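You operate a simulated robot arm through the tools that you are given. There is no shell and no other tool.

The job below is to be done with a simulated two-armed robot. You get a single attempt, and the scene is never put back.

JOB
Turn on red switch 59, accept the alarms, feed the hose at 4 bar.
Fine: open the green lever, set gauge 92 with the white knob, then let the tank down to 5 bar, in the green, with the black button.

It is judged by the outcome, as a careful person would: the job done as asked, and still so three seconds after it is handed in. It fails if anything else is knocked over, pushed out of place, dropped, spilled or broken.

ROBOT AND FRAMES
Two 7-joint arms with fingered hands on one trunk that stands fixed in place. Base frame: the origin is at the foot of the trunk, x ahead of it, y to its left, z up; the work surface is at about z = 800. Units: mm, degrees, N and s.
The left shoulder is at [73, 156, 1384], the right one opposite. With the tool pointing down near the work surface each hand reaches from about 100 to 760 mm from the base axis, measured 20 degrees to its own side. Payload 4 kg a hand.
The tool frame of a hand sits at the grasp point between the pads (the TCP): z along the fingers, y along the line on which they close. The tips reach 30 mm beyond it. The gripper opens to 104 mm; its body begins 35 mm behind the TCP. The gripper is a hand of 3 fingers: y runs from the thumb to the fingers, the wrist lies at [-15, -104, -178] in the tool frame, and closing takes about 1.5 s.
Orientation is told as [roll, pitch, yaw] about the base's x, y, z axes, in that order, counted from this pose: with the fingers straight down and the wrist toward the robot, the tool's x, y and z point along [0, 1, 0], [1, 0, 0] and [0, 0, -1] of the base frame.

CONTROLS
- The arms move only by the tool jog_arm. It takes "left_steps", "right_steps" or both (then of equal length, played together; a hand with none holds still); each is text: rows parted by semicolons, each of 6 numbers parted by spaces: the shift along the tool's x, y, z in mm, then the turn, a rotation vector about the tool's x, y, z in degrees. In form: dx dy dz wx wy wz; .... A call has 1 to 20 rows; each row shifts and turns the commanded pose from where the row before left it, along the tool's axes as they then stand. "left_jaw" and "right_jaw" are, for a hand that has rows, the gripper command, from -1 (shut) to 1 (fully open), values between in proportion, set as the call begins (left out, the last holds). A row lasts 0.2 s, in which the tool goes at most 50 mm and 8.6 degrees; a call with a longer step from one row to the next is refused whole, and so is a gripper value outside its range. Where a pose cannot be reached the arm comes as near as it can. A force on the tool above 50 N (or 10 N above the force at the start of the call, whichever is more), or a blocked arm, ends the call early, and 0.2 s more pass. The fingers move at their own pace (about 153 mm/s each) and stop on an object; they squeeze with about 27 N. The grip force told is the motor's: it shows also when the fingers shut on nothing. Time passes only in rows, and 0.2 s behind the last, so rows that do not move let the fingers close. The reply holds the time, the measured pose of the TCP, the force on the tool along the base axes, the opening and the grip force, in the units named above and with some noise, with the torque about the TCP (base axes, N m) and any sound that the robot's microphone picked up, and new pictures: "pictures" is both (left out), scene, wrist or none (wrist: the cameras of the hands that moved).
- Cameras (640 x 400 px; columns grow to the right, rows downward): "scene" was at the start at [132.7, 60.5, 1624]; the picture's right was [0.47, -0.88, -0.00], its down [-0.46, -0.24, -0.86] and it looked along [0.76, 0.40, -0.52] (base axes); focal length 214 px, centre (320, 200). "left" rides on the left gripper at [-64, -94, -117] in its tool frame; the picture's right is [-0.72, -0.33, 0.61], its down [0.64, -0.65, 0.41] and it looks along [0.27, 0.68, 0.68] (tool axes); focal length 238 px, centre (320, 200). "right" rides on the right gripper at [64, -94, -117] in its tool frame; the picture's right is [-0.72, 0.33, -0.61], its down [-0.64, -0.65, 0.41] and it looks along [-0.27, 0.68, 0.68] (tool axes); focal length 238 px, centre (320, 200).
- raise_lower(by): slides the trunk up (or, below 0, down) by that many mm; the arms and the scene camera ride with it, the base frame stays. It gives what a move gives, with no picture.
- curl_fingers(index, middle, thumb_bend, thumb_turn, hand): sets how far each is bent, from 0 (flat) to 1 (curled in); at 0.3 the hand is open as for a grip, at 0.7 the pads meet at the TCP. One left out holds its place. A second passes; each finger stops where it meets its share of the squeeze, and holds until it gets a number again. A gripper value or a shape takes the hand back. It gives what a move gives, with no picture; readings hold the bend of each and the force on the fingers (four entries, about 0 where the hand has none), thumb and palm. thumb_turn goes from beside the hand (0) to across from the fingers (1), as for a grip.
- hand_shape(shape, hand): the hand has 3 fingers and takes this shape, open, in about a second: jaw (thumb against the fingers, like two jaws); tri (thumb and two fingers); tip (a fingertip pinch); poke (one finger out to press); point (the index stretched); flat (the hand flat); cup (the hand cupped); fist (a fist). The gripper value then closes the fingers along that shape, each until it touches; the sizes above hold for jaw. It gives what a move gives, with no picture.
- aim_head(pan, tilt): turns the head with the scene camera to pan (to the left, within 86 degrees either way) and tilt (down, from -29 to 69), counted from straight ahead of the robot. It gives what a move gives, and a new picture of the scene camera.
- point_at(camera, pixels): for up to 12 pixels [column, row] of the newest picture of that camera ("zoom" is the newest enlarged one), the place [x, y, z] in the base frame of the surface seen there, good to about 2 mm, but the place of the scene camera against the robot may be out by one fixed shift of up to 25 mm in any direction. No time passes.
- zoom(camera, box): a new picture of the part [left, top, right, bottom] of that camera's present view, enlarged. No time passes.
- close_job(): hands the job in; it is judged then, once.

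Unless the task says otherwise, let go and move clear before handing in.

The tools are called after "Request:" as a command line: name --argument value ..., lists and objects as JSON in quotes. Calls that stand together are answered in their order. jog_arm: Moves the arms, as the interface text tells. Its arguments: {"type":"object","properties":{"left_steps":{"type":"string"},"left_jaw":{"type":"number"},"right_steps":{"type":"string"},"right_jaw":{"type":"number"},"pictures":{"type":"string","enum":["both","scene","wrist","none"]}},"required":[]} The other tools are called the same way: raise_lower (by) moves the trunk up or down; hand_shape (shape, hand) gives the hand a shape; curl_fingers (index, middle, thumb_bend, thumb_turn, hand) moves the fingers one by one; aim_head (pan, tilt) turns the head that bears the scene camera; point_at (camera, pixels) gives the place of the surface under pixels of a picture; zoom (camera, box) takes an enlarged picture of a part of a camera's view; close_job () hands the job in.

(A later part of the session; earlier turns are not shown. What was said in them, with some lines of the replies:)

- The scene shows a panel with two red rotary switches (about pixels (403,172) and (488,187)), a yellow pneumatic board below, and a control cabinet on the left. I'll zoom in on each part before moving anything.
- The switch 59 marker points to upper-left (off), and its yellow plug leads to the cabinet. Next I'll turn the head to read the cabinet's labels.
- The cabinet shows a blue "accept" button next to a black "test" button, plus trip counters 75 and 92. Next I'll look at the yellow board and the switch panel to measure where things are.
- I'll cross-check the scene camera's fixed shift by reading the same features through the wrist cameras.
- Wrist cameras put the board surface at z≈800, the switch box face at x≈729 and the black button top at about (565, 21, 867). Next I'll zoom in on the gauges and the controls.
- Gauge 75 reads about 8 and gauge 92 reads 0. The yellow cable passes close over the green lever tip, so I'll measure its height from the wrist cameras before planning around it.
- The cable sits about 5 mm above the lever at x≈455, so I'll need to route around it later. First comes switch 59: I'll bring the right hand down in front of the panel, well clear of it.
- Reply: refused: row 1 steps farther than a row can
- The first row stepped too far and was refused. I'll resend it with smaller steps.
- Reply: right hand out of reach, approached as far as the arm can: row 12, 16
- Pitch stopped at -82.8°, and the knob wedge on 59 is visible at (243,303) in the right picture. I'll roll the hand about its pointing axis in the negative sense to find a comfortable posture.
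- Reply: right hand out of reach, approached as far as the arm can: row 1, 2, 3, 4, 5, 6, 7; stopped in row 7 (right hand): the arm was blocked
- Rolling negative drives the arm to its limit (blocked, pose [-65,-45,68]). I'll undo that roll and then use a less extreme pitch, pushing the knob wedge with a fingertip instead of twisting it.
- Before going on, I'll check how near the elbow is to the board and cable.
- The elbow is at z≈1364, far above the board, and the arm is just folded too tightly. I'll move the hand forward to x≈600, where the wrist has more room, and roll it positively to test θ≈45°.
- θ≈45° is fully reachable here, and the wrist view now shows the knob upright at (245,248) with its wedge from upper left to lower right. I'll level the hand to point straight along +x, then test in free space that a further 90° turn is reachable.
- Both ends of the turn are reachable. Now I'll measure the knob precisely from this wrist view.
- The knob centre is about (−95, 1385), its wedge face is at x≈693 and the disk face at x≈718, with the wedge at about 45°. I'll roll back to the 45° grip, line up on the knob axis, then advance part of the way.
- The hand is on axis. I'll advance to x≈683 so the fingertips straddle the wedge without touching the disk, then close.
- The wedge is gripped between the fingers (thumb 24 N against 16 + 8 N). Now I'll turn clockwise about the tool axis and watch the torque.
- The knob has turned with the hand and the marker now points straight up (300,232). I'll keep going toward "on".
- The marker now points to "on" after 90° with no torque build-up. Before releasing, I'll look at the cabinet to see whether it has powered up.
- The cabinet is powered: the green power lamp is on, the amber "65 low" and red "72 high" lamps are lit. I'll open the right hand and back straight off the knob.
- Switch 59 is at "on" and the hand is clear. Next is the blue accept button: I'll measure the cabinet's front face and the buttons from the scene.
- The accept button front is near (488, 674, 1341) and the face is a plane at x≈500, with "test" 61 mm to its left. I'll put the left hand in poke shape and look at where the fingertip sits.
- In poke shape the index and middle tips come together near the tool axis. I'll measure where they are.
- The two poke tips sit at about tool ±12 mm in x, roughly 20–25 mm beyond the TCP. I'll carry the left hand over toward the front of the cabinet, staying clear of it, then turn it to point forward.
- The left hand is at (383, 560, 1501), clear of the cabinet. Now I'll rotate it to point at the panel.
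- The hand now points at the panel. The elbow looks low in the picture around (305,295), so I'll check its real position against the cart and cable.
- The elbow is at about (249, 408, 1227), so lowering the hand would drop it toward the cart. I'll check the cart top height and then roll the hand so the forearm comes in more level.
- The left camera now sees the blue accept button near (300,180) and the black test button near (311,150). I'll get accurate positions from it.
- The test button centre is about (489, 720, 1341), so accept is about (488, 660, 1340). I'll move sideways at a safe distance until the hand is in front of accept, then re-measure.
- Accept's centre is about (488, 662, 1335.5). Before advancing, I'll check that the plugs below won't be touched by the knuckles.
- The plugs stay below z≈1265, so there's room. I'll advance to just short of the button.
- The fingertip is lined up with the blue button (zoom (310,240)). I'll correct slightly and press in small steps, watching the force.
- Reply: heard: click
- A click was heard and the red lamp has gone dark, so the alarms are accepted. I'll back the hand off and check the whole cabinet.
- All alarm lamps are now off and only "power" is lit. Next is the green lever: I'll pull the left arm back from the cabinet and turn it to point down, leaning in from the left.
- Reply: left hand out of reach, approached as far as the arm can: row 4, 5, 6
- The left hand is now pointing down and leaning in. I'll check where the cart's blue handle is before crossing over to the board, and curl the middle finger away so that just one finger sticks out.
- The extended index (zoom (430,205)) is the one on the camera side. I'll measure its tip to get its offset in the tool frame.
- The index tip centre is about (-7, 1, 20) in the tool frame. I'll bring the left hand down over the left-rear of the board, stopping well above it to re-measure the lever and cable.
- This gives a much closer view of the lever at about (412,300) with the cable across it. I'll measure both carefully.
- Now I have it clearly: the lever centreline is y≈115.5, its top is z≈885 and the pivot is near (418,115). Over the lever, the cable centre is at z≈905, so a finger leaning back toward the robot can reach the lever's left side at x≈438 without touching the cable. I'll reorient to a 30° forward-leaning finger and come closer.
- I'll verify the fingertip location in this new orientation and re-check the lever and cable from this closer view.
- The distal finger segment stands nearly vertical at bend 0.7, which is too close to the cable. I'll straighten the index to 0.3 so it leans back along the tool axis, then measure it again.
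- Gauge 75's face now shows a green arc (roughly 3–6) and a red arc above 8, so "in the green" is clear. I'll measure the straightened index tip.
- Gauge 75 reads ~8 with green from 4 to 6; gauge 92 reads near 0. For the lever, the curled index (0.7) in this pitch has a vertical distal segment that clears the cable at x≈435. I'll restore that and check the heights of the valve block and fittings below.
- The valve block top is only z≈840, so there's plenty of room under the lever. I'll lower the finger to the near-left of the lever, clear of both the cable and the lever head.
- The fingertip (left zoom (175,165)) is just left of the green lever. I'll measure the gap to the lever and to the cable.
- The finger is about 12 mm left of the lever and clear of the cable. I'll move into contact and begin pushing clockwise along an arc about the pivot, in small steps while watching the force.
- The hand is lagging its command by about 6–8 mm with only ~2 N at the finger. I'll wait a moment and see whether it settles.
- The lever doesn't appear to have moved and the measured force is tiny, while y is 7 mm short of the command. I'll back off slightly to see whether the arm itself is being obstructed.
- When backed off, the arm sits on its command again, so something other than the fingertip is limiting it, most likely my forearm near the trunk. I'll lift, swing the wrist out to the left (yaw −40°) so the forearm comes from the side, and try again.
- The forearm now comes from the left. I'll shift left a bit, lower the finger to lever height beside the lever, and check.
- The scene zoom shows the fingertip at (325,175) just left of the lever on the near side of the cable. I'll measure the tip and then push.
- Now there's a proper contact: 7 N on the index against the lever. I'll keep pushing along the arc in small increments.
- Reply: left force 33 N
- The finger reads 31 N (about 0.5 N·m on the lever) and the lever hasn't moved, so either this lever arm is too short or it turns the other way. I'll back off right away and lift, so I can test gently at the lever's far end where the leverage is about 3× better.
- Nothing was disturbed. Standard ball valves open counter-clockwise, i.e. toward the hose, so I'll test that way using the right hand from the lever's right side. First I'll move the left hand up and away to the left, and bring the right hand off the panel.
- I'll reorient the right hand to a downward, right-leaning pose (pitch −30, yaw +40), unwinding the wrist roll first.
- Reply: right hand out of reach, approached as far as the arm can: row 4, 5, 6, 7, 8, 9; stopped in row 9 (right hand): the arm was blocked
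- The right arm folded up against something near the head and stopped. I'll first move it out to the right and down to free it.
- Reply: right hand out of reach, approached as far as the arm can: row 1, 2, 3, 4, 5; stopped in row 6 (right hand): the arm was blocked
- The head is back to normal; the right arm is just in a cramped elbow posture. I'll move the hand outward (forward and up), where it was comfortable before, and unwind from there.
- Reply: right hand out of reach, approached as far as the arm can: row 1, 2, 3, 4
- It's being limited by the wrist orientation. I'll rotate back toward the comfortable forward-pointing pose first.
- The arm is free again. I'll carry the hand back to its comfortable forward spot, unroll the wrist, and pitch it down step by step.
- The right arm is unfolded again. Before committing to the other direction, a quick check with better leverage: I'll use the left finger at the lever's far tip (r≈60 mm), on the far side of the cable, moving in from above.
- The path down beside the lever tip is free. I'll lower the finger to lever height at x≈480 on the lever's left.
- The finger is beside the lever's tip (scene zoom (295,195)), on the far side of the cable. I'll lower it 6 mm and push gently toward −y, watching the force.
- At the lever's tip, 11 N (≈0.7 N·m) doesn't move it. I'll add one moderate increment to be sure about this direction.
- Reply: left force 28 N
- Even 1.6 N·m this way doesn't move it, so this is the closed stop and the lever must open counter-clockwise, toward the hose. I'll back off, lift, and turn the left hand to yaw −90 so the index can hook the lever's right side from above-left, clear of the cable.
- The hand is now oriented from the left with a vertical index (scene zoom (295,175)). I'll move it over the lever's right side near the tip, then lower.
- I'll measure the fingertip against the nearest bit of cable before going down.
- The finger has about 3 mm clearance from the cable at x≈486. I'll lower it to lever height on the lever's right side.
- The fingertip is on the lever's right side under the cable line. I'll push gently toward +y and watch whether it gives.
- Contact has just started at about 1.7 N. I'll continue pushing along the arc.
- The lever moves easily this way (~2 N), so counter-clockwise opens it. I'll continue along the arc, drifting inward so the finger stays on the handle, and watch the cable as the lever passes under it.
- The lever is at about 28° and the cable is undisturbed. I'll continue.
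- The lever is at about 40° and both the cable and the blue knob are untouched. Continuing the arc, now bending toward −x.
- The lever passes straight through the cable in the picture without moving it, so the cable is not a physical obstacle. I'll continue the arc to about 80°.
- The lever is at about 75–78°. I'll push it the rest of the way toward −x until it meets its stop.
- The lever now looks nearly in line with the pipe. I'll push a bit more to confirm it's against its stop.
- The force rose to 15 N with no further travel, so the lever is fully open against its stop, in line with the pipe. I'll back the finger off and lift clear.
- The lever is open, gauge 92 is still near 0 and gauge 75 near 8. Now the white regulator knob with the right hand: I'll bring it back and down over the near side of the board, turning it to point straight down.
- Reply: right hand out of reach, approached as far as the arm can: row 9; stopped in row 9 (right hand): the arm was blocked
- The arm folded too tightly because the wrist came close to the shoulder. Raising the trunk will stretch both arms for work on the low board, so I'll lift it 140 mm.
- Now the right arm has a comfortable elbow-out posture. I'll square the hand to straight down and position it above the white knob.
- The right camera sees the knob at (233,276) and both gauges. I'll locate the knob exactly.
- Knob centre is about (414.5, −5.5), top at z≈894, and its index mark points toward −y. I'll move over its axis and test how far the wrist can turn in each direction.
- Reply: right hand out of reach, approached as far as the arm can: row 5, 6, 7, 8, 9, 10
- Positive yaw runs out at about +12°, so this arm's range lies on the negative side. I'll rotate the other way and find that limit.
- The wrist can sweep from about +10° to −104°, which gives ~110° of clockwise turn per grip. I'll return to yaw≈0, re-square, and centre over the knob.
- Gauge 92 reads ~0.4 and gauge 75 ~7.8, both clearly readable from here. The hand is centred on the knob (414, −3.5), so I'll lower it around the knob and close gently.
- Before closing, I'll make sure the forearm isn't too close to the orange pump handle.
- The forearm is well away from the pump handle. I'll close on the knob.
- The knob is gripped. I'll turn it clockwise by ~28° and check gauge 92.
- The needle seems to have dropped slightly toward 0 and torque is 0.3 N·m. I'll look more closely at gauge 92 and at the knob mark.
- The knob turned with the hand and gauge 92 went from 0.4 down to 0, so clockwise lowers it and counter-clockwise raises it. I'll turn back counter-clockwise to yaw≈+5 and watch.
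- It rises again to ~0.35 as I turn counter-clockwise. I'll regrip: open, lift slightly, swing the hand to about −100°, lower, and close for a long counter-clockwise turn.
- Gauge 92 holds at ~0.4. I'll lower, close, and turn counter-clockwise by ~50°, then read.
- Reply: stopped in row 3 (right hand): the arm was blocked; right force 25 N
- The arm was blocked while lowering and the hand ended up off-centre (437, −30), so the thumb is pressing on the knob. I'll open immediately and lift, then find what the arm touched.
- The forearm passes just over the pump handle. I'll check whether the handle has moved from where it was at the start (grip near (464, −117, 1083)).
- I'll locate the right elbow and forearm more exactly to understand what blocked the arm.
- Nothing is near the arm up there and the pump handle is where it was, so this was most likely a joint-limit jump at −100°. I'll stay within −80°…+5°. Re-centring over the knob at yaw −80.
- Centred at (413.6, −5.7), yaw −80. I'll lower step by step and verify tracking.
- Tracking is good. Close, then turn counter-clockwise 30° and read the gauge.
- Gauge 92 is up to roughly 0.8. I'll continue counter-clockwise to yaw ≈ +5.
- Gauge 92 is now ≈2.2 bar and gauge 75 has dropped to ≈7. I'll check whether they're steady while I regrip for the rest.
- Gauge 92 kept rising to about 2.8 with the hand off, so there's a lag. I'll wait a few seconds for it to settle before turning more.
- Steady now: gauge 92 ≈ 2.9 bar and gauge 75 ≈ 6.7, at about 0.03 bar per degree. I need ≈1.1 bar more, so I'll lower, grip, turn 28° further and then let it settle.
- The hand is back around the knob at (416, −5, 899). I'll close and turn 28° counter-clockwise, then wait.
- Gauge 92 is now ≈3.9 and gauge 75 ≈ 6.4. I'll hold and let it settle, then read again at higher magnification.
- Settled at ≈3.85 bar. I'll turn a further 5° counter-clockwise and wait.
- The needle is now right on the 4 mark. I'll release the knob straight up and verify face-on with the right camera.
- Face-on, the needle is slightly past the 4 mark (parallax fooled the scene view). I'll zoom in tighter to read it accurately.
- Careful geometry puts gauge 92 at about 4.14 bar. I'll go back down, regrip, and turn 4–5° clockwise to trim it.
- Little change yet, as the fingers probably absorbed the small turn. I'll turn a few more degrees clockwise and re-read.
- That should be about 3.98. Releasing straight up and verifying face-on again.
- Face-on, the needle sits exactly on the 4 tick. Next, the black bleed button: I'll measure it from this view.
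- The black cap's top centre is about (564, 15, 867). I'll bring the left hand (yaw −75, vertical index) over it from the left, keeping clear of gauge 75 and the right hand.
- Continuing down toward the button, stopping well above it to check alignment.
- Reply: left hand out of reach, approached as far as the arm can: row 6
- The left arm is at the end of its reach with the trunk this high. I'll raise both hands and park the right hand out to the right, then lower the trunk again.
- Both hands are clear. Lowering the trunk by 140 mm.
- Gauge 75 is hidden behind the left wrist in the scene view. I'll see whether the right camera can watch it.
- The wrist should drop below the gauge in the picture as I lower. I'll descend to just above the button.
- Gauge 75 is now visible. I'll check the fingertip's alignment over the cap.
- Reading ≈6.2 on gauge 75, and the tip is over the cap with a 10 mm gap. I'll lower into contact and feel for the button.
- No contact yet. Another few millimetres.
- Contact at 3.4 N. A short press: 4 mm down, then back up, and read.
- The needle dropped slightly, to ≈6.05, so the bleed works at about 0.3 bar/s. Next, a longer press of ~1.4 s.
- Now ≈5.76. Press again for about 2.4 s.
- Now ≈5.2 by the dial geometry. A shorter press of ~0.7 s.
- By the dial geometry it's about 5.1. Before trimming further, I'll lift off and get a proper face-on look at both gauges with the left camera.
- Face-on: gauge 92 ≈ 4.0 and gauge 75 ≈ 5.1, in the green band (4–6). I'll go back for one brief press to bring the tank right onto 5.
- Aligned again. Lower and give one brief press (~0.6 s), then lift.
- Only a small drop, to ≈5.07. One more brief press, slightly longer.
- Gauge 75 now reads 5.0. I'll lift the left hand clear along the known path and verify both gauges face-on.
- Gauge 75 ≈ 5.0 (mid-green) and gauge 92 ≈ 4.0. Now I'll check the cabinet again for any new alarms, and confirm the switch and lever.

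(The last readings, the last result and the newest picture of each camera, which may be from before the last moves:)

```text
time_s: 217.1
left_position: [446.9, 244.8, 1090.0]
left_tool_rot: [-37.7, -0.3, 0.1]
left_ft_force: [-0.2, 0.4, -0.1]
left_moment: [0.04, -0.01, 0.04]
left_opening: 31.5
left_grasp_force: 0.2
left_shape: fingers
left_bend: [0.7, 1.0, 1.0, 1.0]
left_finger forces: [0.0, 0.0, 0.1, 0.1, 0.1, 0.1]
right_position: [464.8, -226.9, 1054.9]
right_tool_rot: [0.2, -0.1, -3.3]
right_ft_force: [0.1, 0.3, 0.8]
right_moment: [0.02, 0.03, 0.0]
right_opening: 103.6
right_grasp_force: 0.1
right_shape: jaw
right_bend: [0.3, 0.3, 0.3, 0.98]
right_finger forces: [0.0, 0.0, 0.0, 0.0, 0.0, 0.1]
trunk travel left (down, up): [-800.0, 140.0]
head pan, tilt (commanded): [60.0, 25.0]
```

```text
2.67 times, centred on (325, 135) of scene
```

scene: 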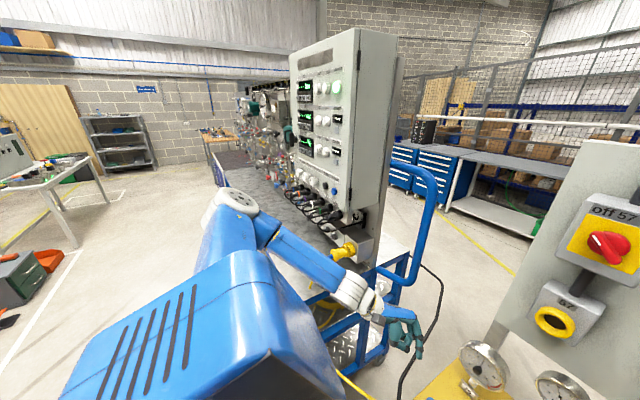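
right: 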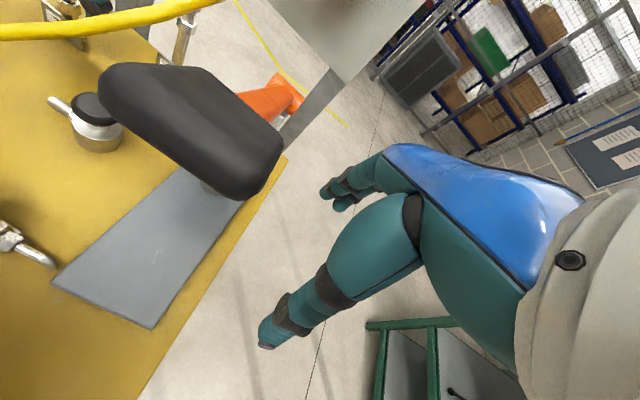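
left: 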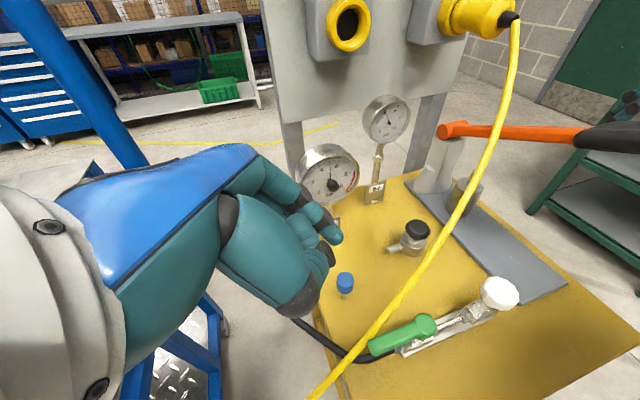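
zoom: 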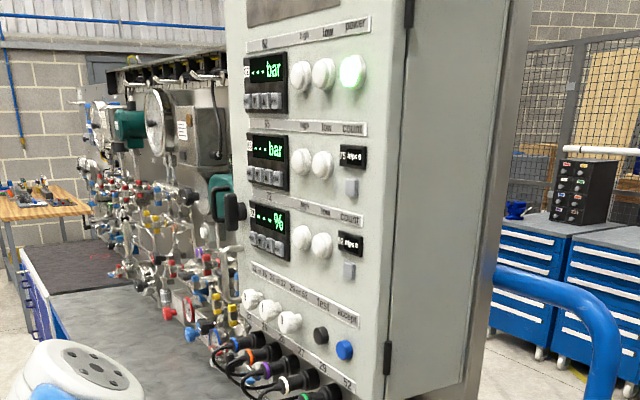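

Only the power lamp is lit and no alarms have returned. A last look at the switch, board and gauges before handing in.

Request:
aim_head --pan 8 --tilt 42

Request:
zoom --camera "scene" --box '[240, 80, 420, 220]'

Request:
zoom --camera "scene" --box '[230, 200, 410, 340]'

```text
time_s: 218.3
left_position: [446.7, 244.6, 1092.9]
left_tool_rot: [-37.7, -0.2, -0.1]
left_ft_force: [0.9, -0.2, 1.0]
left_moment: [0.0, 0.0, -0.01]
left_opening: 31.3
left_grasp_force: 0.1
left_shape: fingers
left_bend: [0.7, 1.0, 1.0, 1.0]
left_finger forces: [0.0, 0.0, 0.1, 0.0, 0.1, 0.1]
right_position: [466.1, -227.6, 1054.7]
right_tool_rot: [0.2, -0.2, -3.3]
right_ft_force: [-0.5, 0.0, 0.2]
right_moment: [0.01, -0.02, -0.01]
right_opening: 103.5
right_grasp_force: 0.1
right_shape: jaw
right_bend: [0.3, 0.3, 0.3, 0.98]
right_finger forces: [0.1, 0.0, 0.0, 0.0, 0.0, 0.1]
trunk travel left (down, up): [-800.0, 140.0]
head pan, tilt (commanded): [8.0, 42.0]
```

scene: 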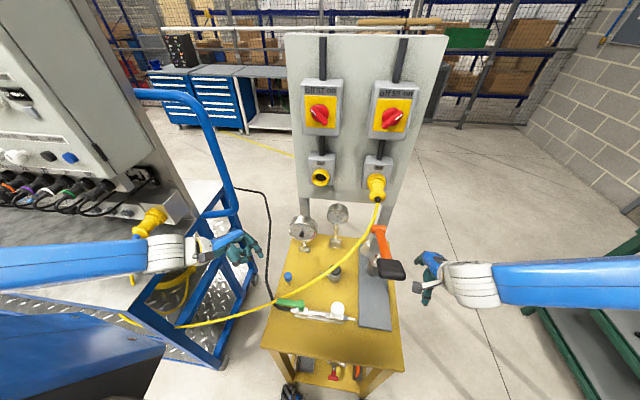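

```text
2.86 times, centred on (330, 150) of scene
```

zoom: 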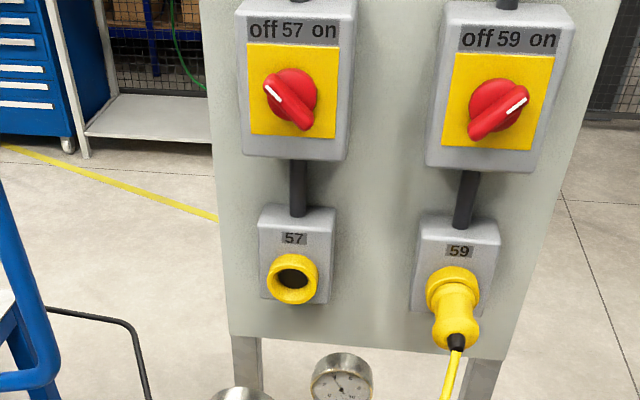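

```text
2.86 times, centred on (320, 270) of scene
```

zoom: 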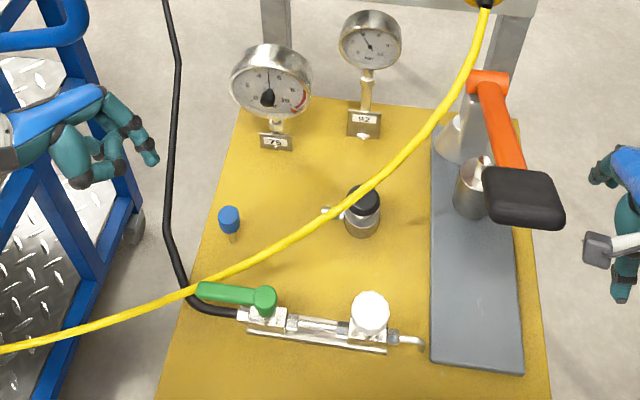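

Switch 59 points to "on" and 57 is still off. The alarms are accepted, and the green lever is open in line with the hose. Gauge 92 reads 4 bar and gauge 75 reads 5 bar in the green. Everything else is where it was and both hands are clear, so I'm handing in.

Request:
close_job

```text
The job is handed in.
```

The job is done and handed in; I don't have the result of the judging yet. These are the last readings and checks before handing in:

- **Switch 59:** turned to "on". The cabinet powered up and its green power lamp is lit. Switch 57 is still off.
- **Alarms:** I pressed the blue accept button once and heard it click. The amber and red alarm lamps went out and had not come back when I last looked.
- **Green lever:** fully open against its stop, in line with the hose.
- **Gauge 92:** set with the white knob to about 4.0 bar, feeding the hose.
- **Tank (gauge 75):** let down with the black button to about 5.0 bar, in the middle of the green band.

**Heavier contacts along the way:**
- I first pushed the green lever the wrong way, up to about 33 N, before finding it opens toward the hose.
- One grip on the white knob was off-centre, and the thumb pressed sideways on it with about 46 N.
- The right arm folded up tightly and briefly knocked the robot's own head camera, which came back to its place.

I saw no damage or displacement from any of these. The pump handle, cable and plugs looked as they did at the start, and both hands were clear of everything at the end.
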